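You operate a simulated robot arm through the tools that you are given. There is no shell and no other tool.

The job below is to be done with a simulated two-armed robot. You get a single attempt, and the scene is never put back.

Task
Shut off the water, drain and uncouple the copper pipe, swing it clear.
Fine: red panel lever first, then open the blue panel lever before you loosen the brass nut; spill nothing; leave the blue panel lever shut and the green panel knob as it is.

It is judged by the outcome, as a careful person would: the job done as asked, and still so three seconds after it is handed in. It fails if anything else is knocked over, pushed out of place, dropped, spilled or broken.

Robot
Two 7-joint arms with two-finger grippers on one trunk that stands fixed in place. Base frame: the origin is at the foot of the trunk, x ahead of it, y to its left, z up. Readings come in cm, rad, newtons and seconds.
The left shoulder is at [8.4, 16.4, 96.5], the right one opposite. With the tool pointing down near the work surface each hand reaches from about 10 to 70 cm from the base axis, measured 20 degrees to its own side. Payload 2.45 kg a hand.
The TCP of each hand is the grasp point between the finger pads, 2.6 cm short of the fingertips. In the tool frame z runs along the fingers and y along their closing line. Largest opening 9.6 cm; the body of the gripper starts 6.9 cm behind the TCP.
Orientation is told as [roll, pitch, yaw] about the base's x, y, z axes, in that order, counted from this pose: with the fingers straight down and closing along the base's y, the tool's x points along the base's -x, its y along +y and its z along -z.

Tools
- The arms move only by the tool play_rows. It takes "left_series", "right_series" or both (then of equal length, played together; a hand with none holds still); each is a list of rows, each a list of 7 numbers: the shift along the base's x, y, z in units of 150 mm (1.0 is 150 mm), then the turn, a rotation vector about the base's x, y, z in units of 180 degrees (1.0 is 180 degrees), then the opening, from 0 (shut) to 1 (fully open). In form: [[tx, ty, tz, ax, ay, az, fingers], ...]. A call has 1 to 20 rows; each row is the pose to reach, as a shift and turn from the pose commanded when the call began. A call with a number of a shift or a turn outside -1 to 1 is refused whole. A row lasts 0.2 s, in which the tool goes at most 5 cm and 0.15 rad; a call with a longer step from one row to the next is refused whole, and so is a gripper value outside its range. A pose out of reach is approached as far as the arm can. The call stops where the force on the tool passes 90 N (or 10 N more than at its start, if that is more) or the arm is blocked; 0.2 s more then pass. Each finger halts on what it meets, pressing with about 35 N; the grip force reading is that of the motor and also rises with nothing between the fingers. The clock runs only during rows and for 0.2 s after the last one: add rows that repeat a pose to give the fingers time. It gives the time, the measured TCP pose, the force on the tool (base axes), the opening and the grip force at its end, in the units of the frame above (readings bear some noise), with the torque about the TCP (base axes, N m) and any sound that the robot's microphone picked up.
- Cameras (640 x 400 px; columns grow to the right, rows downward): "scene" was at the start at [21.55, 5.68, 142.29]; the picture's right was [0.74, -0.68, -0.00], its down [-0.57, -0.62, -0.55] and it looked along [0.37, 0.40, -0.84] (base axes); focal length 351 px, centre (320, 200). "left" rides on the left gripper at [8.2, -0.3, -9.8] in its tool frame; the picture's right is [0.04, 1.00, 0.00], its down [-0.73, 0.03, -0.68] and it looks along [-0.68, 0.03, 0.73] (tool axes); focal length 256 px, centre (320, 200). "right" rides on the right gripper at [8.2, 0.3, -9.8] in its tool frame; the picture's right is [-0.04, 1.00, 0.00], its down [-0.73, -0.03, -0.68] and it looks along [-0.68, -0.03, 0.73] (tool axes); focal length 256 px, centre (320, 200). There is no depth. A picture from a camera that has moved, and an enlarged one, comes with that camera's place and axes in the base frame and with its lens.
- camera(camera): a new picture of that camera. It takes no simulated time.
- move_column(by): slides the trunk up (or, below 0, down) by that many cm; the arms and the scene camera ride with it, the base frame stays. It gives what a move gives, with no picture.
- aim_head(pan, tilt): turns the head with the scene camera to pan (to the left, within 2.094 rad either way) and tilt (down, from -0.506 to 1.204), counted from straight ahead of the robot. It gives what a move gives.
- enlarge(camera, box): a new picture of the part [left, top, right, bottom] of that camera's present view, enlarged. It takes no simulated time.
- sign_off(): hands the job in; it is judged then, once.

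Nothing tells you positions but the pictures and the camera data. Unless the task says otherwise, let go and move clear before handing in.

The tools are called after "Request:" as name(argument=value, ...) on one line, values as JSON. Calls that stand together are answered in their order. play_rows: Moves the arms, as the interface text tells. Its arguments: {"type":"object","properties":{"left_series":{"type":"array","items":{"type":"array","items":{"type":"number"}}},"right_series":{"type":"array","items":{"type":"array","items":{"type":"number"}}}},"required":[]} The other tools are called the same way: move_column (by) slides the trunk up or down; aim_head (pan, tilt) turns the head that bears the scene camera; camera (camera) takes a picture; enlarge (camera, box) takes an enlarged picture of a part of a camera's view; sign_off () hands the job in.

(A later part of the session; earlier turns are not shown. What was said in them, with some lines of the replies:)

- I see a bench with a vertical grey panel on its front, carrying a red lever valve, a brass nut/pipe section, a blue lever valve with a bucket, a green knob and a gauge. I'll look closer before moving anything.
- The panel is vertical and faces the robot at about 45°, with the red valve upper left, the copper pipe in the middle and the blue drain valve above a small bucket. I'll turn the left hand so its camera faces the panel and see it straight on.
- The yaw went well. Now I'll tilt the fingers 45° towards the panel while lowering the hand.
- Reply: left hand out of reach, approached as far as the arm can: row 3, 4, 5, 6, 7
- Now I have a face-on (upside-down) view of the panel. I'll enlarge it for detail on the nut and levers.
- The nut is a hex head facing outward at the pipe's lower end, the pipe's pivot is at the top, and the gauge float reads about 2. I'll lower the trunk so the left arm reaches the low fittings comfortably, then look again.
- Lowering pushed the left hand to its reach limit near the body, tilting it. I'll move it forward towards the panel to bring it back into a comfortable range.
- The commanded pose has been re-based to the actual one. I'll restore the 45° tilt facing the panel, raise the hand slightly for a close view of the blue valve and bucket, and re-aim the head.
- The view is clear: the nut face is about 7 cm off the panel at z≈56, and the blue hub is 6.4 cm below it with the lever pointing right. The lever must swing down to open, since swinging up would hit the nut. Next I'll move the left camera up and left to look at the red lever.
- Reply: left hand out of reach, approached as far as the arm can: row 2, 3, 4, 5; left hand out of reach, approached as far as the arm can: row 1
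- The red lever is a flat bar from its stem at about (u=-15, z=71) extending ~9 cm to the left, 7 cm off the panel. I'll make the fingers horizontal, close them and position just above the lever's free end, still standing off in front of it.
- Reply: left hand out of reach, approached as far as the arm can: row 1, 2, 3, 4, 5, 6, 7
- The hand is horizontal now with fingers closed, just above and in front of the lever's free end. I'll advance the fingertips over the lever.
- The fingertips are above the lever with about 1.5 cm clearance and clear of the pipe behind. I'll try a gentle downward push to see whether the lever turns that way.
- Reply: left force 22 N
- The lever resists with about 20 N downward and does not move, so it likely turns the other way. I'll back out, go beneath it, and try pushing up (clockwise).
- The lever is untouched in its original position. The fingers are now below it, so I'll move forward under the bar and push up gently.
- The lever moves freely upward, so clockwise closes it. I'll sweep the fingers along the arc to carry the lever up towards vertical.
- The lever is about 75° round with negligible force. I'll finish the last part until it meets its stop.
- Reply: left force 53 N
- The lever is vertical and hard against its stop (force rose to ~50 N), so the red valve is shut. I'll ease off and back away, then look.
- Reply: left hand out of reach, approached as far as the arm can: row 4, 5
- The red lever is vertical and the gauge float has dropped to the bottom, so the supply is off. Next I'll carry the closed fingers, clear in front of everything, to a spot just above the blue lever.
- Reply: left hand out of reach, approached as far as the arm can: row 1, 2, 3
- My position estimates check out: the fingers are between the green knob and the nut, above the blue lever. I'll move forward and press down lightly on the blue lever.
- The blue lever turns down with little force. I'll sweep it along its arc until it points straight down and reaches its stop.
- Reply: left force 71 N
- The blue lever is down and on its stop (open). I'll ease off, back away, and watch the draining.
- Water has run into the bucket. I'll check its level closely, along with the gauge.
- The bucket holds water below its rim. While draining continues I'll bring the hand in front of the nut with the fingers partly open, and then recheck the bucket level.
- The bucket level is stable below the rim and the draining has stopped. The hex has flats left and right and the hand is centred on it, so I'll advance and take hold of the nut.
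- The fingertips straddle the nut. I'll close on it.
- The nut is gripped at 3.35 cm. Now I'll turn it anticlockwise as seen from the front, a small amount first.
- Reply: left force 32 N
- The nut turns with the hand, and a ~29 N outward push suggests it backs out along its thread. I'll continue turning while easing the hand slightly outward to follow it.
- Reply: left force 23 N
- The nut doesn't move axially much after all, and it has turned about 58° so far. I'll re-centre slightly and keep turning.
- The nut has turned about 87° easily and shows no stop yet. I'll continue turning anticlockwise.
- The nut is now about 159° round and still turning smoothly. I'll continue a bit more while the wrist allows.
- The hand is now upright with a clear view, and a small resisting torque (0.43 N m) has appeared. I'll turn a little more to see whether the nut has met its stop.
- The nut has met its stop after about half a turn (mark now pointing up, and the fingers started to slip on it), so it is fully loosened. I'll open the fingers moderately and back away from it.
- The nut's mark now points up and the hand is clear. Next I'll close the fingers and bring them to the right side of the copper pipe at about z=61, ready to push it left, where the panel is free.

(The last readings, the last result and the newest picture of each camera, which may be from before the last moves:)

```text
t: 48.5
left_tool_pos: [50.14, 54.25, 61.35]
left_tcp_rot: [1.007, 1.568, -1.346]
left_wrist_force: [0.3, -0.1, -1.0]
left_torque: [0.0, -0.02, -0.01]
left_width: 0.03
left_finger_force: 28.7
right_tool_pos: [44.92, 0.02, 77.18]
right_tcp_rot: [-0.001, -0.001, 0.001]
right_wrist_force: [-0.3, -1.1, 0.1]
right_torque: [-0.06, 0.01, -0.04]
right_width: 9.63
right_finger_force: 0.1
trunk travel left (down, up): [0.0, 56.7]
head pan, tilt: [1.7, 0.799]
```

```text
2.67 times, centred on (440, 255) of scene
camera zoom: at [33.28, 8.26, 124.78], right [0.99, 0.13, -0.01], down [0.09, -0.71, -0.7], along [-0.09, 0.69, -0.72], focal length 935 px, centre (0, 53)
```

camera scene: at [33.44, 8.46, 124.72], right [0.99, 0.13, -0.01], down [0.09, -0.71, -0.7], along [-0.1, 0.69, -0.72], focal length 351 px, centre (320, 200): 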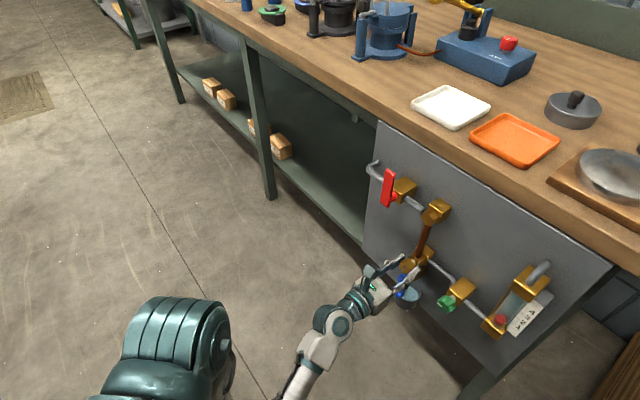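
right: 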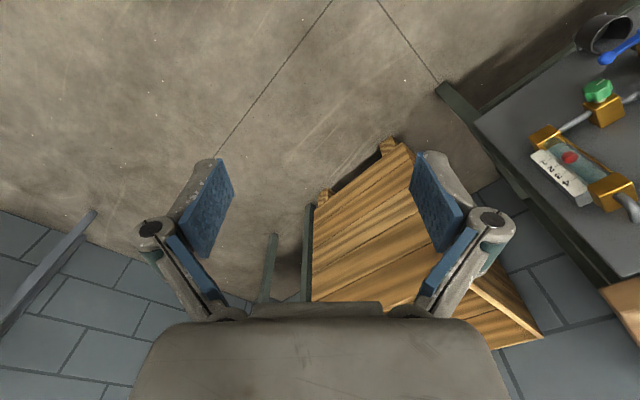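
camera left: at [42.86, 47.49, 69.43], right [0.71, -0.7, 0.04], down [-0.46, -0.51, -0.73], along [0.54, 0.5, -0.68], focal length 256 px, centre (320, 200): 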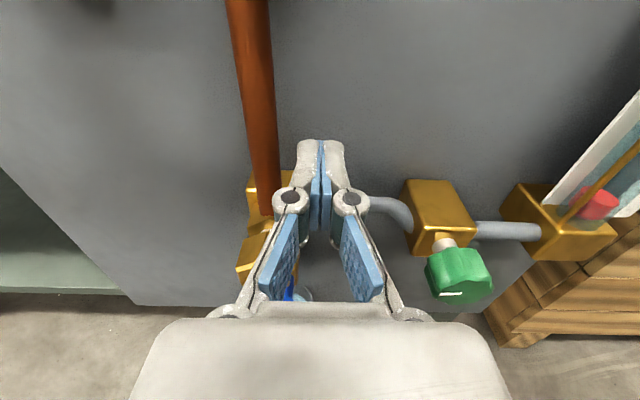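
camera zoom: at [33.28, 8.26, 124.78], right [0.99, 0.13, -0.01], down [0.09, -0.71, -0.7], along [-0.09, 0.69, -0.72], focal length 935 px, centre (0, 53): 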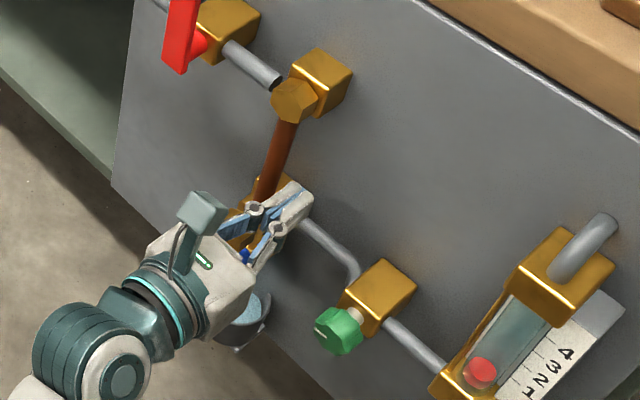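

The fingertips are beside the pipe on its right. I'll press gently to the left to test whether it swings.

Request:
play_rows(left_series=[[-0.03, 0.03, 0, 0, 0, 0, 0], [-0.06, 0.06, 0, 0, 0, 0, 0], [-0.08, 0.08, 0, 0, 0, 0, 0], [-0.095, 0.095, 0, 0, 0, 0, 0], [-0.095, 0.095, 0, 0, 0, 0, 0]])

Request:
camera(camera="left")

Request:
enlarge(camera="scene", box=[340, 180, 540, 330])

```text
t: 49.6
left_tool_pos: [48.51, 55.68, 61.29]
left_tcp_rot: [0.84, 1.568, -1.513]
left_wrist_force: [3.7, -1.8, -1.2]
left_torque: [0.01, 0.02, -0.09]
left_width: 0.0
left_finger_force: 28.6
right_tool_pos: [44.91, 0.06, 77.13]
right_tcp_rot: [0.001, -0.004, 0.001]
right_wrist_force: [-0.6, -0.4, -0.4]
right_torque: [-0.03, -0.02, 0.04]
right_width: 9.6
right_finger_force: 0.1
trunk travel left (down, up): [0.0, 56.7]
head pan, tilt: [1.7, 0.799]
```

```text
taken
camera left: at [41.35, 49.0, 69.49], right [0.71, -0.7, 0.04], down [-0.46, -0.51, -0.73], along [0.54, 0.5, -0.68], focal length 256 px, centre (320, 200)
```

left: 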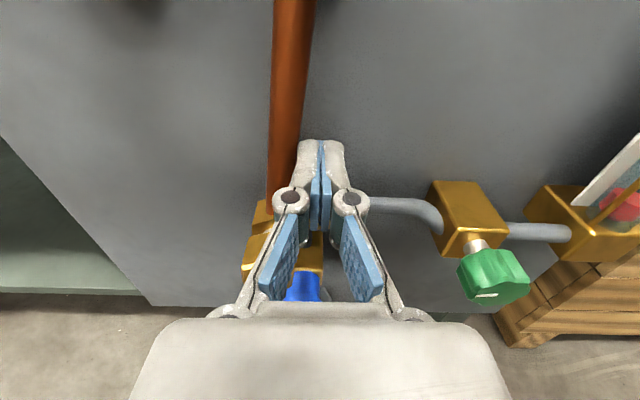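

```text
2.67 times, centred on (440, 255) of scene
camera zoom: at [33.33, 8.22, 124.76], right [0.99, 0.13, -0.01], down [0.09, -0.71, -0.7], along [-0.1, 0.69, -0.72], focal length 935 px, centre (0, 53)
```

zoom: 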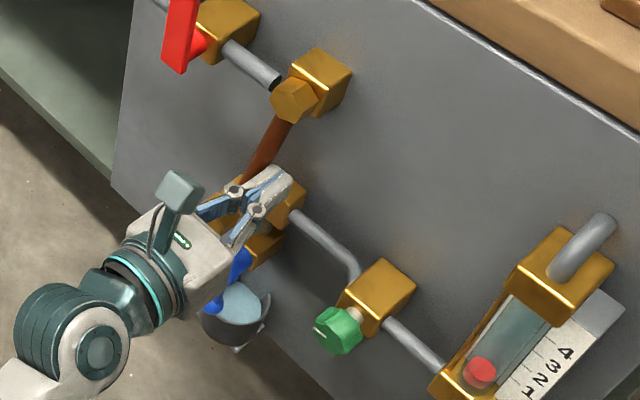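

The pipe is free and swings left with only about 4 N. I'll carry it along its arc, checking as I go.

Request:
play_rows(left_series=[[-0.038, 0.038, -0.007, 0, 0, 0, 0], [-0.077, 0.077, -0.013, 0, 0, 0, 0], [-0.105, 0.105, -0.008, 0, 0, 0, 0], [-0.134, 0.134, -0.003, 0, 0, 0, 0], [-0.163, 0.163, 0.005, 0, 0, 0, 0], [-0.191, 0.191, 0.013, 0, 0, 0, 0], [-0.191, 0.191, 0.013, 0, 0, 0, 0]])

Request:
camera(camera="left")

Request:
enlarge(camera="scene", box=[340, 160, 540, 310])

```text
t: 51.2
left_tool_pos: [45.62, 58.63, 61.46]
left_tcp_rot: [0.782, 1.568, -1.57]
left_wrist_force: [2.5, -3.6, -1.6]
left_torque: [0.02, 0.0, -0.06]
left_width: 0.03
left_finger_force: 28.3
right_tool_pos: [44.93, 0.03, 77.05]
right_tcp_rot: [0.0, -0.004, 0.0]
right_wrist_force: [-0.4, 0.5, 0.5]
right_torque: [-0.03, -0.05, 0.01]
right_width: 9.63
right_finger_force: 0.0
trunk travel left (down, up): [0.0, 56.7]
head pan, tilt: [1.7, 0.799]
```

```text
taken
camera left: at [38.43, 51.88, 69.6], right [0.71, -0.7, 0.04], down [-0.46, -0.51, -0.73], along [0.54, 0.5, -0.68], focal length 256 px, centre (320, 200)
```

left: 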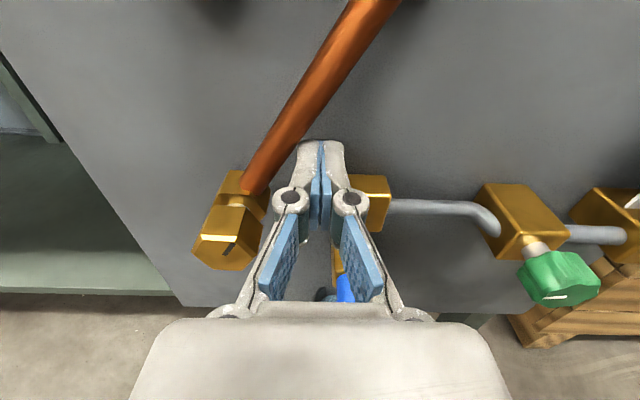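

```text
2.67 times, centred on (440, 235) of scene
camera zoom: at [33.3, 8.21, 124.77], right [0.99, 0.13, -0.01], down [0.09, -0.71, -0.7], along [-0.09, 0.69, -0.72], focal length 935 px, centre (0, 107)
```

zoom: 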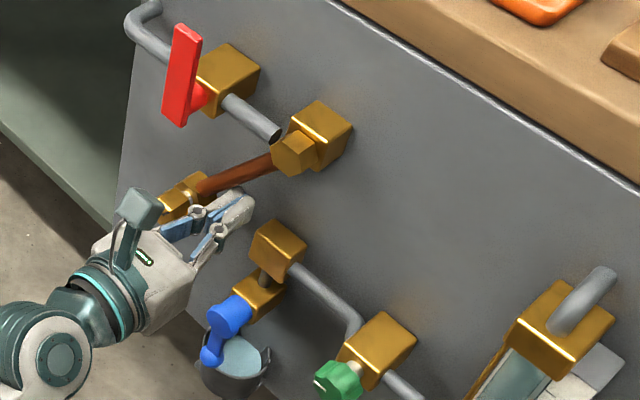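

The pipe with its collar and nut is swinging freely to the left, clear of the lower fitting. I'll take it to about 55°, still short of the red valve.

Request:
play_rows(left_series=[[-0.036, 0.036, 0.02, 0, 0, 0, 0], [-0.072, 0.072, 0.045, 0, 0, 0, 0], [-0.1075, 0.1075, 0.071, 0, 0, 0, 0], [-0.143, 0.143, 0.106, 0, 0, 0, 0], [-0.175, 0.175, 0.142, 0, 0, 0, 0], [-0.175, 0.175, 0.142, 0, 0, 0, 0]])

Request:
camera(camera="left")

Request:
enlarge(camera="scene", box=[340, 160, 540, 310])

```text
t: 52.6
left_tool_pos: [43.7, 60.54, 62.93]
left_tcp_rot: [0.192, 1.546, -2.181]
left_wrist_force: [24.1, -52.3, -37.2]
left_torque: [-0.23, 0.5, -0.9]
left_width: 0.0
left_finger_force: 27.9
right_tool_pos: [45.12, -0.16, 76.83]
right_tcp_rot: [0.003, 0.001, 0.0]
right_wrist_force: [0.6, -0.3, -0.2]
right_torque: [-0.02, -0.03, 0.0]
right_width: 9.58
right_finger_force: 0.2
trunk travel left (down, up): [0.0, 56.7]
head pan, tilt: [1.7, 0.799]
```

```text
taken
camera left: at [36.46, 54.15, 71.24], right [0.7, -0.72, 0.04], down [-0.48, -0.51, -0.72], along [0.54, 0.48, -0.69], focal length 256 px, centre (320, 200)
```

left: 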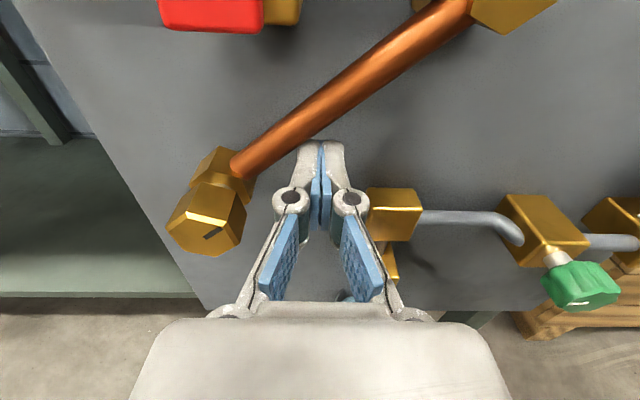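

```text
2.67 times, centred on (440, 235) of scene
camera zoom: at [34.07, 7.63, 124.52], right [0.99, 0.13, -0.01], down [0.08, -0.71, -0.7], along [-0.1, 0.69, -0.71], focal length 935 px, centre (0, 107)
```

zoom: 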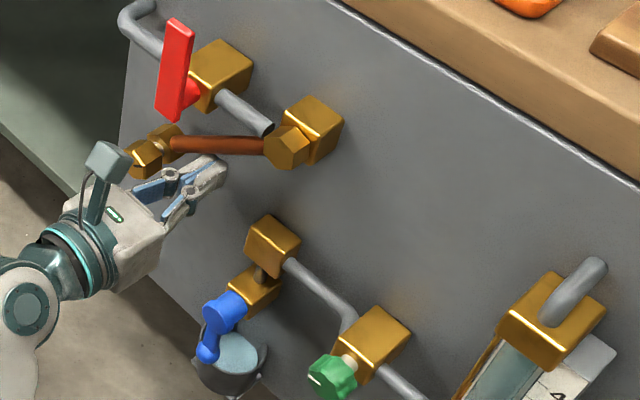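

The pipe has met its end stop at about 48°, well clear of the lower fitting. I'll ease off slowly and see whether it stays there on its own.

Request:
play_rows(left_series=[[0.02, -0.02, -0.02, 0, 0, 0, 0], [0.045, -0.045, -0.05, 0, 0, 0, 0], [0.075, -0.075, -0.09, 0, 0, 0, 0], [0.1, -0.1, -0.12, 0, 0, 0, 0], [0.1, -0.1, -0.12, 0, 0, 0, 0]])

Request:
camera(camera="left")

Request:
enlarge(camera="scene", box=[340, 160, 540, 310])

```text
t: 53.9
left_tool_pos: [44.69, 59.71, 61.8]
left_tcp_rot: [1.652, 1.57, -0.7]
left_wrist_force: [-0.5, 0.2, 0.4]
left_torque: [0.0, 0.03, 0.02]
left_width: 0.0
left_finger_force: 28.7
right_tool_pos: [44.91, -0.09, 77.15]
right_tcp_rot: [0.002, -0.004, 0.0]
right_wrist_force: [-0.7, 0.4, 0.5]
right_torque: [0.01, 0.05, 0.03]
right_width: 9.59
right_finger_force: 0.1
trunk travel left (down, up): [0.0, 56.7]
head pan, tilt: [1.7, 0.799]
```

```text
taken
camera left: at [37.43, 52.99, 70.04], right [0.71, -0.7, 0.04], down [-0.46, -0.5, -0.73], along [0.54, 0.5, -0.68], focal length 256 px, centre (320, 200)
```

left: 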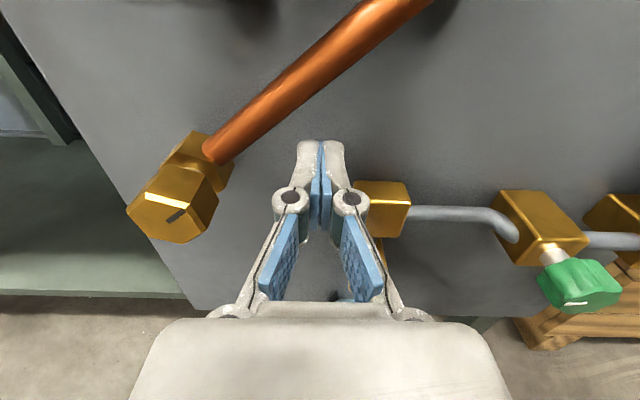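

```text
2.67 times, centred on (440, 235) of scene
camera zoom: at [33.23, 8.17, 124.8], right [0.99, 0.13, -0.01], down [0.09, -0.71, -0.7], along [-0.09, 0.69, -0.72], focal length 935 px, centre (0, 107)
```

zoom: 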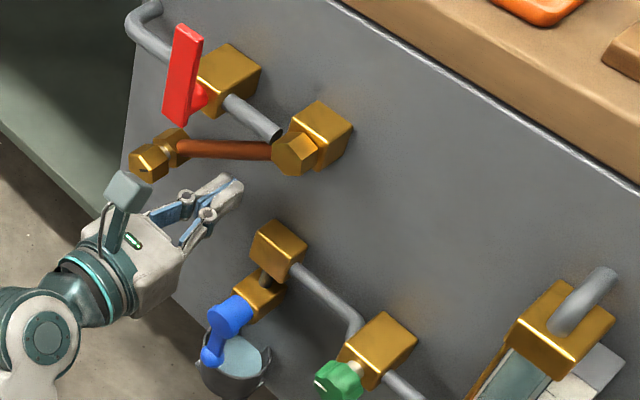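

The pipe stays put at its stop on its own, clear of the lower fitting. Now I'll back out and go to the left side of the blue lever to shut it again.

Request:
play_rows(left_series=[[-0.11, -0.11, 0, 0, 0, 0, 0], [-0.22, -0.22, 0, 0, 0, 0, 0], [-0.32, -0.32, 0, 0, 0, 0, 0], [-0.3, -0.34, -0.25, 0, 0, 0, 0], [-0.28, -0.36, -0.5, 0, 0, 0, 0], [-0.265, -0.375, -0.75, 0, 0, 0, 0], [-0.254, -0.386, -1, 0, 0, 0, 0], [-0.254, -0.386, -1, 0, 0, 0, 0]])

Request:
camera(camera="left")

Request:
enlarge(camera="scene", box=[340, 160, 540, 310])

```text
t: 55.6
left_tool_pos: [40.54, 54.07, 46.86]
left_tcp_rot: [0.598, 1.567, -1.755]
left_wrist_force: [0.2, -0.4, 0.9]
left_torque: [-0.02, 0.02, 0.04]
left_width: 0.0
left_finger_force: 28.6
right_tool_pos: [44.79, 0.1, 77.19]
right_tcp_rot: [0.0, -0.002, 0.002]
right_wrist_force: [-0.1, 0.9, 0.2]
right_torque: [-0.01, -0.03, -0.02]
right_width: 9.61
right_finger_force: 0.0
trunk travel left (down, up): [0.0, 56.7]
head pan, tilt: [1.7, 0.799]
```

```text
taken
camera left: at [33.37, 47.35, 55.08], right [0.71, -0.7, 0.04], down [-0.46, -0.51, -0.73], along [0.54, 0.5, -0.68], focal length 256 px, centre (320, 200)
```

left: 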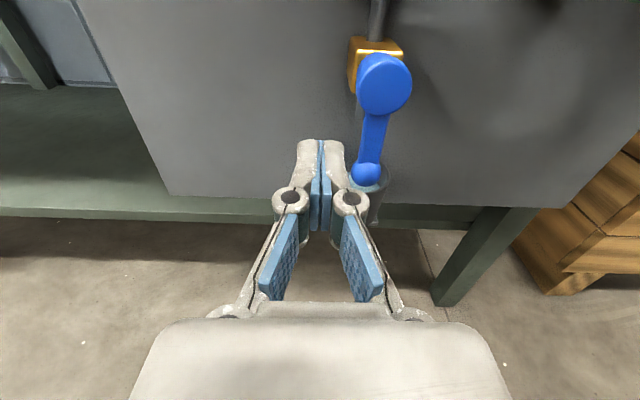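

```text
2.67 times, centred on (440, 235) of scene
camera zoom: at [33.19, 8.28, 124.8], right [0.99, 0.13, -0.01], down [0.09, -0.71, -0.7], along [-0.09, 0.69, -0.72], focal length 935 px, centre (0, 107)
```

zoom: 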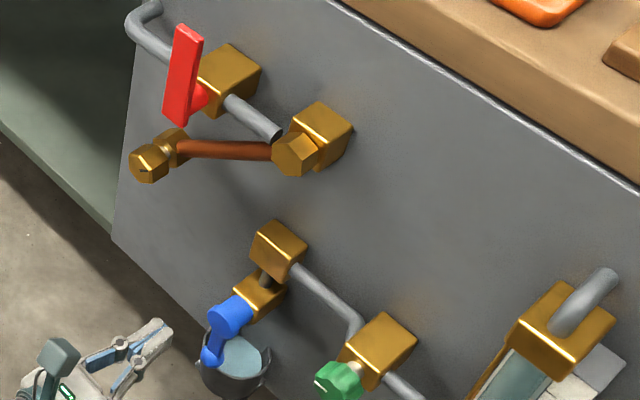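

Request:
play_rows(left_series=[[0.08, 0.08, -0.02, 0, 0, 0, 0], [0.16, 0.16, -0.05, 0, 0, 0, 0], [0.233, 0.233, -0.05, 0, 0, 0, 0], [0.26, 0.206, -0.05, 0, 0, 0, 0], [0.26, 0.206, -0.05, 0, 0, 0, 0]])

Request:
camera(camera="left")

Request:
enlarge(camera="scene", box=[360, 220, 480, 320])

```text
t: 56.9
left_tool_pos: [44.57, 57.04, 46.28]
left_tcp_rot: [0.905, 1.568, -1.445]
left_wrist_force: [0.0, 0.3, 0.6]
left_torque: [-0.05, 0.0, -0.01]
left_width: 0.0
left_finger_force: 28.5
right_tool_pos: [44.96, 0.0, 77.21]
right_tcp_rot: [0.0, -0.003, 0.003]
right_wrist_force: [-0.4, -0.2, -0.9]
right_torque: [-0.01, 0.02, -0.01]
right_width: 9.61
right_finger_force: 0.1
trunk travel left (down, up): [0.0, 56.7]
head pan, tilt: [1.7, 0.799]
```

```text
taken
camera left: at [37.43, 50.33, 54.42], right [0.71, -0.7, 0.04], down [-0.46, -0.51, -0.73], along [0.54, 0.5, -0.68], focal length 256 px, centre (320, 200)
```

left: 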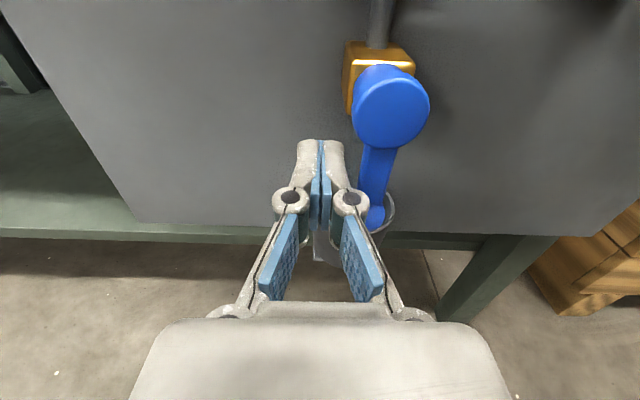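

```text
4.00 times, centred on (420, 270) of scene
camera zoom: at [33.22, 8.29, 124.79], right [0.99, 0.13, -0.01], down [0.09, -0.71, -0.7], along [-0.09, 0.69, -0.72], focal length 1402 px, centre (-80, -80)
```

zoom: 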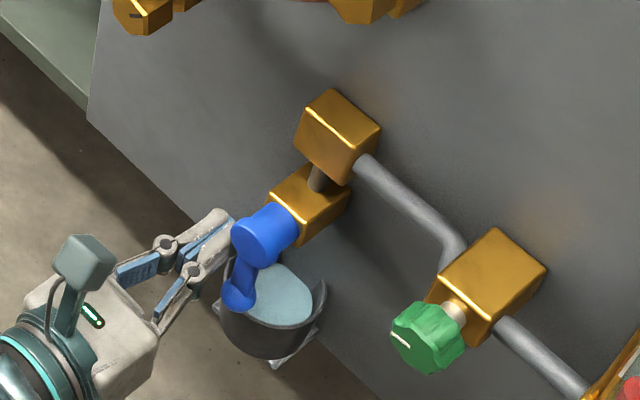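

The fingers are just left of the blue lever. I'll push it back along its arc to the right, stopping short of the end first.

Request:
play_rows(left_series=[[0.043, -0.043, -0.012, 0, 0, 0, 0], [0.06, -0.06, -0.025, 0, 0, 0, 0], [0.079, -0.079, -0.039, 0, 0, 0, 0], [0.1, -0.1, -0.048, 0, 0, 0, 0], [0.123, -0.123, -0.054, 0, 0, 0, 0], [0.148, -0.148, -0.054, 0, 0, 0, 0], [0.173, -0.173, -0.051, 0, 0, 0, 0], [0.199, -0.199, -0.04, 0, 0, 0, 0], [0.224, -0.224, -0.024, 0, 0, 0, 0], [0.248, -0.248, 0.0, 0, 0, 0, 0], [0.27, -0.27, 0.028, 0, 0, 0, 0], [0.27, -0.27, 0.028, 0, 0, 0, 0]])

Request:
camera(camera="left")

Request:
enlarge(camera="scene", box=[360, 220, 480, 320])

```text
t: 59.5
left_tool_pos: [48.64, 52.96, 46.35]
left_tcp_rot: [1.012, 1.566, -1.338]
left_wrist_force: [0.5, 0.4, 0.2]
left_torque: [0.03, 0.02, -0.01]
left_width: 0.01
left_finger_force: 27.9
right_tool_pos: [44.8, 0.07, 77.13]
right_tcp_rot: [-0.001, -0.004, 0.0]
right_wrist_force: [0.3, 0.0, 0.8]
right_torque: [0.02, -0.01, -0.04]
right_width: 9.59
right_finger_force: 0.1
trunk travel left (down, up): [0.0, 56.7]
head pan, tilt: [1.7, 0.799]
```

```text
taken
camera left: at [41.5, 46.18, 54.58], right [0.71, -0.7, 0.04], down [-0.46, -0.51, -0.73], along [0.54, 0.5, -0.68], focal length 256 px, centre (320, 200)
```

left: 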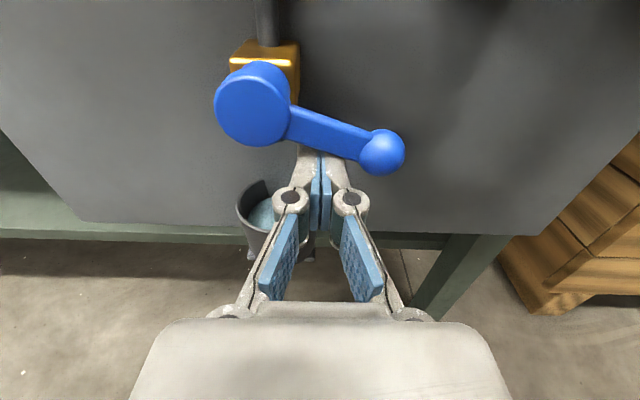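

```text
4.00 times, centred on (420, 270) of scene
camera zoom: at [33.26, 8.26, 124.79], right [0.99, 0.13, -0.01], down [0.09, -0.71, -0.7], along [-0.09, 0.69, -0.72], focal length 1402 px, centre (-80, -80)
```

zoom: 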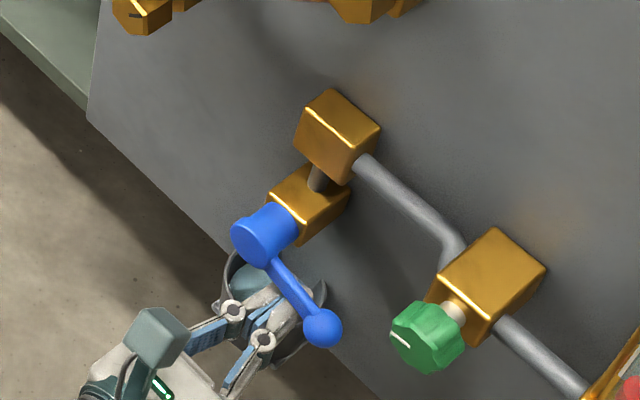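

The blue lever is most of the way back. I'll lift it the last bit up against its closed stop.

Request:
play_rows(left_series=[[0.018, -0.018, 0.035, 0, 0, 0, 0], [0.031, -0.031, 0.073, 0, 0, 0, 0], [0.033, -0.033, 0.09, 0, 0, 0, 0], [0.033, -0.033, 0.105, 0, 0, 0, 0], [0.033, -0.033, 0.12, 0, 0, 0, 0], [0.033, -0.033, 0.12, 0, 0, 0, 0]])

Request:
camera(camera="left")

Request:
enlarge(camera="scene", box=[360, 220, 480, 320])

```text
t: 60.9
left_tool_pos: [49.13, 52.45, 47.9]
left_tcp_rot: [0.189, 1.56, -2.163]
left_wrist_force: [-6.4, -8.3, -23.1]
left_torque: [0.0, -0.02, -0.01]
left_width: 0.6
left_finger_force: 28.7
right_tool_pos: [45.04, 0.13, 77.13]
right_tcp_rot: [-0.001, -0.001, 0.001]
right_wrist_force: [-0.1, -0.6, -0.3]
right_torque: [-0.03, 0.01, 0.01]
right_width: 9.6
right_finger_force: 0.1
trunk travel left (down, up): [0.0, 56.7]
head pan, tilt: [1.7, 0.799]
```

```text
taken
camera left: at [42.02, 45.76, 56.07], right [0.71, -0.7, 0.04], down [-0.46, -0.51, -0.73], along [0.53, 0.5, -0.69], focal length 256 px, centre (320, 200)
```

left: 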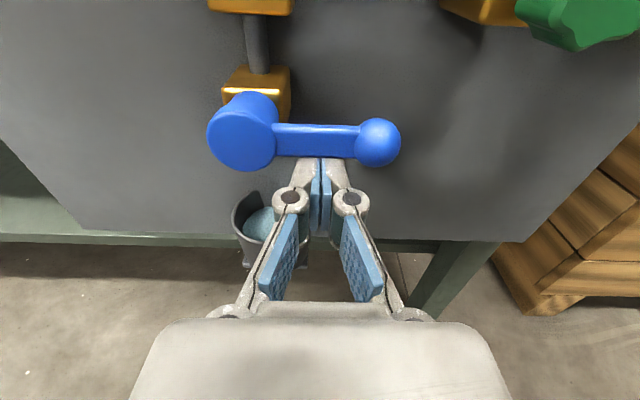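

```text
4.00 times, centred on (420, 270) of scene
camera zoom: at [33.53, 8.43, 124.64], right [0.99, 0.13, -0.01], down [0.09, -0.71, -0.7], along [-0.1, 0.69, -0.72], focal length 1402 px, centre (-80, -80)
```

zoom: 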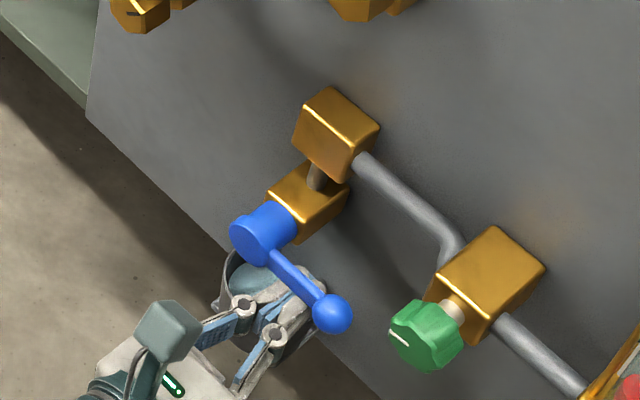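

The blue lever is horizontal again and firm against its closed stop. I'll drop the fingers off it and back well away.

Request:
play_rows(left_series=[[0, 0, -0.06, 0, 0, 0, 0], [0, 0, -0.12, 0, 0, 0, 0], [-0.1, -0.1, -0.12, 0, 0, 0, 0], [-0.2, -0.2, -0.12, 0, 0, 0, 0], [-0.3, -0.3, -0.12, 0, 0, 0, 0.1], [-0.38, -0.38, -0.12, 0, 0, 0, 0.3], [-0.38, -0.38, -0.12, 0, 0, 0, 0.3]])

Request:
camera(camera="left")

Request:
camera(camera="scene")

Request:
enlarge(camera="scene", box=[340, 140, 580, 340])

```text
t: 62.5
left_tool_pos: [43.32, 47.65, 46.42]
left_tcp_rot: [-1.575, 1.568, 2.346]
left_wrist_force: [-0.4, -0.5, 0.3]
left_torque: [-0.03, -0.02, -0.03]
left_width: 2.86
left_finger_force: 0.0
right_tool_pos: [44.78, 0.79, 77.34]
right_tcp_rot: [-0.008, -0.008, 0.0]
right_wrist_force: [-0.1, 0.2, 0.8]
right_torque: [-0.02, -0.01, 0.0]
right_width: 9.61
right_finger_force: 0.0
trunk travel left (down, up): [0.0, 56.7]
head pan, tilt: [1.7, 0.799]
```

```text
taken
camera left: at [36.13, 40.92, 54.47], right [0.7, -0.71, 0.04], down [-0.46, -0.5, -0.73], along [0.54, 0.5, -0.68], focal length 256 px, centre (320, 200)
```

left: 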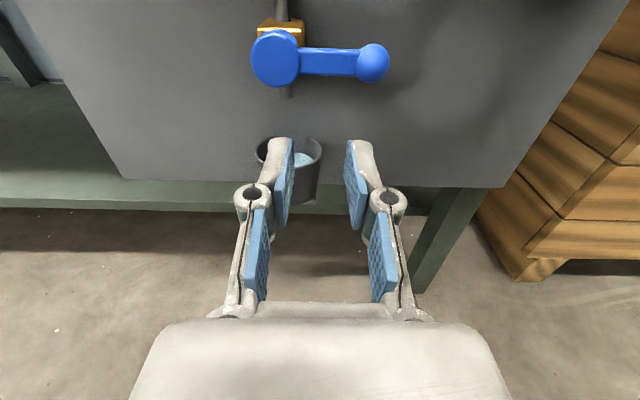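

```text
taken
camera scene: at [32.84, 9.35, 124.83], right [0.99, 0.13, 0.0], down [0.09, -0.72, -0.69], along [-0.09, 0.68, -0.72], focal length 351 px, centre (320, 200)
```

scene: 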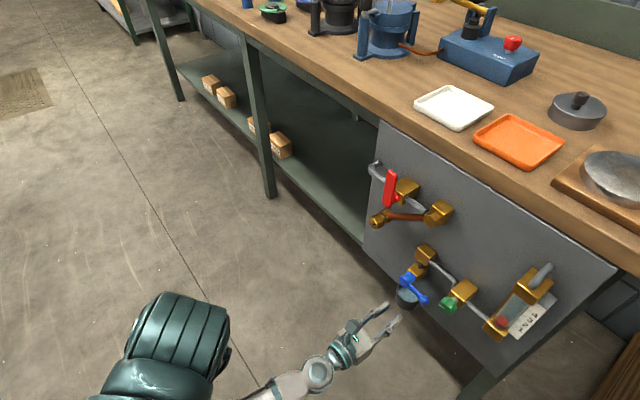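

```text
2.00 times, centred on (460, 240) of scene
camera zoom: at [32.84, 9.35, 124.83], right [0.99, 0.13, 0.0], down [0.09, -0.72, -0.69], along [-0.09, 0.68, -0.72], focal length 701 px, centre (40, 120)
```

zoom: 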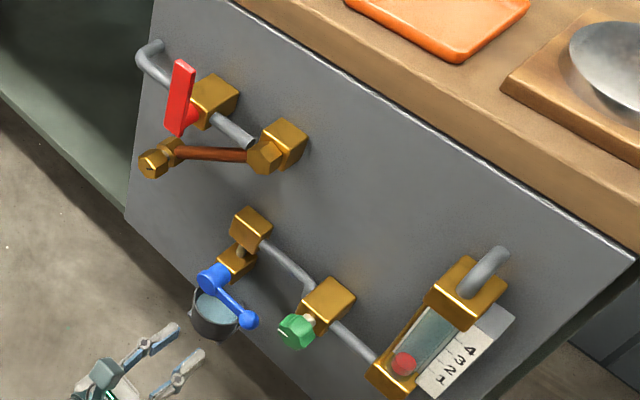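

Everything looks as intended: red lever vertical, pipe swung up-left, blue lever shut, green knob untouched, water in the bucket. I'll move the hand further back, wait a couple of seconds, and verify.

Request:
play_rows(left_series=[[-0.07, -0.07, 0, 0, 0, 0, 0.3], [-0.14, -0.14, 0, 0, 0, 0, 0.3], [-0.19, -0.19, 0, 0, 0, 0, 0.3], [-0.19, -0.19, 0, 0, 0, 0, 0.3], [-0.19, -0.19, 0, 0, 0, 0, 0.3], [-0.19, -0.19, 0, 0, 0, 0, 0.3], [-0.19, -0.19, 0, 0, 0, 0, 0.3], [-0.19, -0.19, 0, 0, 0, 0, 0.3], [-0.19, -0.19, 0, 0, 0, 0, 0.3], [-0.19, -0.19, 0, 0, 0, 0, 0.3], [-0.19, -0.19, 0, 0, 0, 0, 0.3], [-0.19, -0.19, 0, 0, 0, 0, 0.3], [-0.19, -0.19, 0, 0, 0, 0, 0.3]])

Request:
camera(camera="left")

Request:
enlarge(camera="scene", box=[350, 150, 470, 250])

Request:
enlarge(camera="scene", box=[360, 230, 500, 350])

Request:
camera(camera="right")

```text
t: 65.2
left_tool_pos: [40.54, 43.99, 46.4]
left_tcp_rot: [0.889, 1.568, -1.463]
left_wrist_force: [0.4, 1.1, -0.7]
left_torque: [-0.03, 0.02, -0.01]
left_width: 2.89
left_finger_force: 0.0
right_tool_pos: [44.81, -0.04, 77.32]
right_tcp_rot: [0.001, -0.002, 0.001]
right_wrist_force: [-0.2, -0.8, -0.3]
right_torque: [-0.02, 0.0, 0.01]
right_width: 9.6
right_finger_force: 0.1
trunk travel left (down, up): [0.0, 56.7]
head pan, tilt: [1.7, 0.799]
```

```text
taken
camera left: at [33.49, 37.29, 54.52], right [0.71, -0.7, 0.04], down [-0.46, -0.51, -0.73], along [0.54, 0.5, -0.68], focal length 256 px, centre (320, 200)
```

left: 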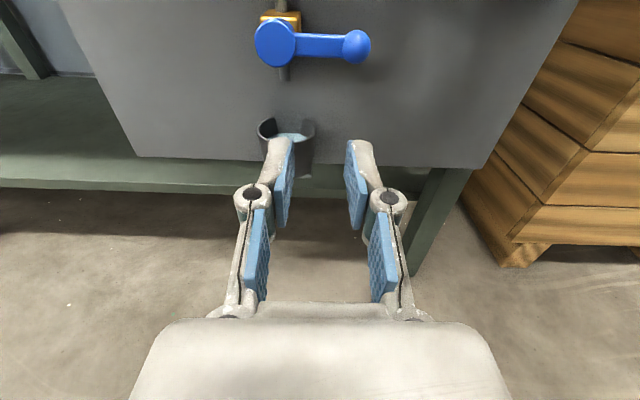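

```text
4.00 times, centred on (410, 200) of scene
camera zoom: at [33.17, 8.21, 124.81], right [0.99, 0.13, -0.01], down [0.09, -0.71, -0.7], along [-0.09, 0.69, -0.72], focal length 1402 px, centre (-40, 200)
```

zoom: 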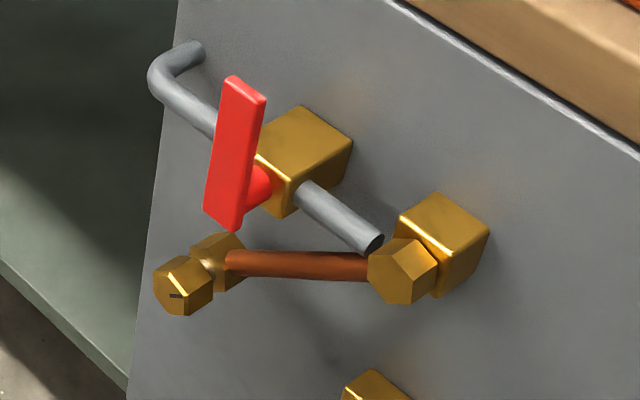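

```text
3.33 times, centred on (430, 290) of scene
camera zoom: at [33.17, 8.21, 124.81], right [0.99, 0.13, -0.01], down [0.09, -0.71, -0.7], along [-0.09, 0.69, -0.72], focal length 1169 px, centre (-47, -100)
```

zoom: 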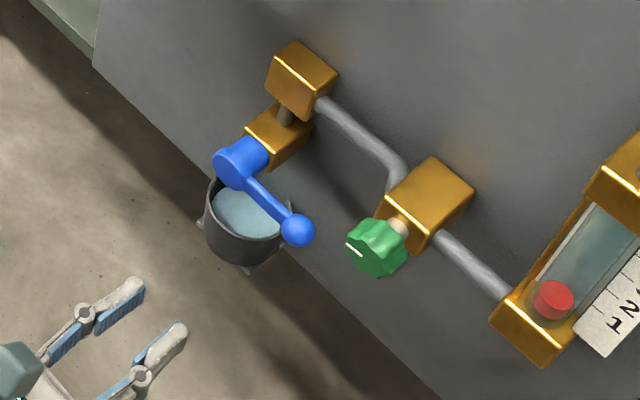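

```text
taken
camera right: at [36.65, 0.43, 87.0], right [0.04, 1.0, 0.0], down [0.73, -0.03, 0.68], along [0.68, -0.03, -0.73], focal length 256 px, centre (320, 200)
```

right: 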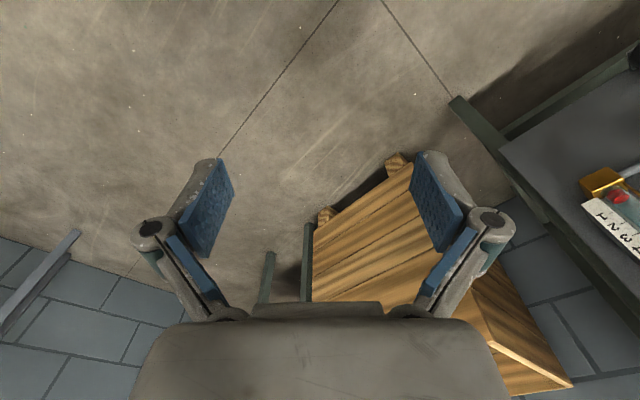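

The red valve is shut and the pipe is drained, uncoupled, and resting swung clear at its stop. The blue lever is shut, the green knob is untouched, the water is in the bucket with none on the floor, and both hands are clear. I'm handing the job in.

Request:
sign_off()

```text
The job is handed in.
```

The copper pipe is uncoupled and swung clear, and I've handed the job in; I haven't seen the judged result.

1. **Water off:** I turned the red lever first, until it met its closed stop. The gauge float dropped to the bottom.
2. **Drained:** I opened the blue lever before touching the nut. The water ran into the bucket and settled below the rim, with none visible on the floor.
3. **Uncoupled:** I turned the brass nut anticlockwise about half a turn, until it met its stop.
4. **Swung clear:** I pushed the pipe left about 48° to its end stop. It stayed there on its own.
5. **Left as asked:** I shut the blue lever again, firm against its stop. I did not touch the green knob.

Before handing in, I backed the left hand away and waited about two seconds. Nothing moved, and both hands were clear.
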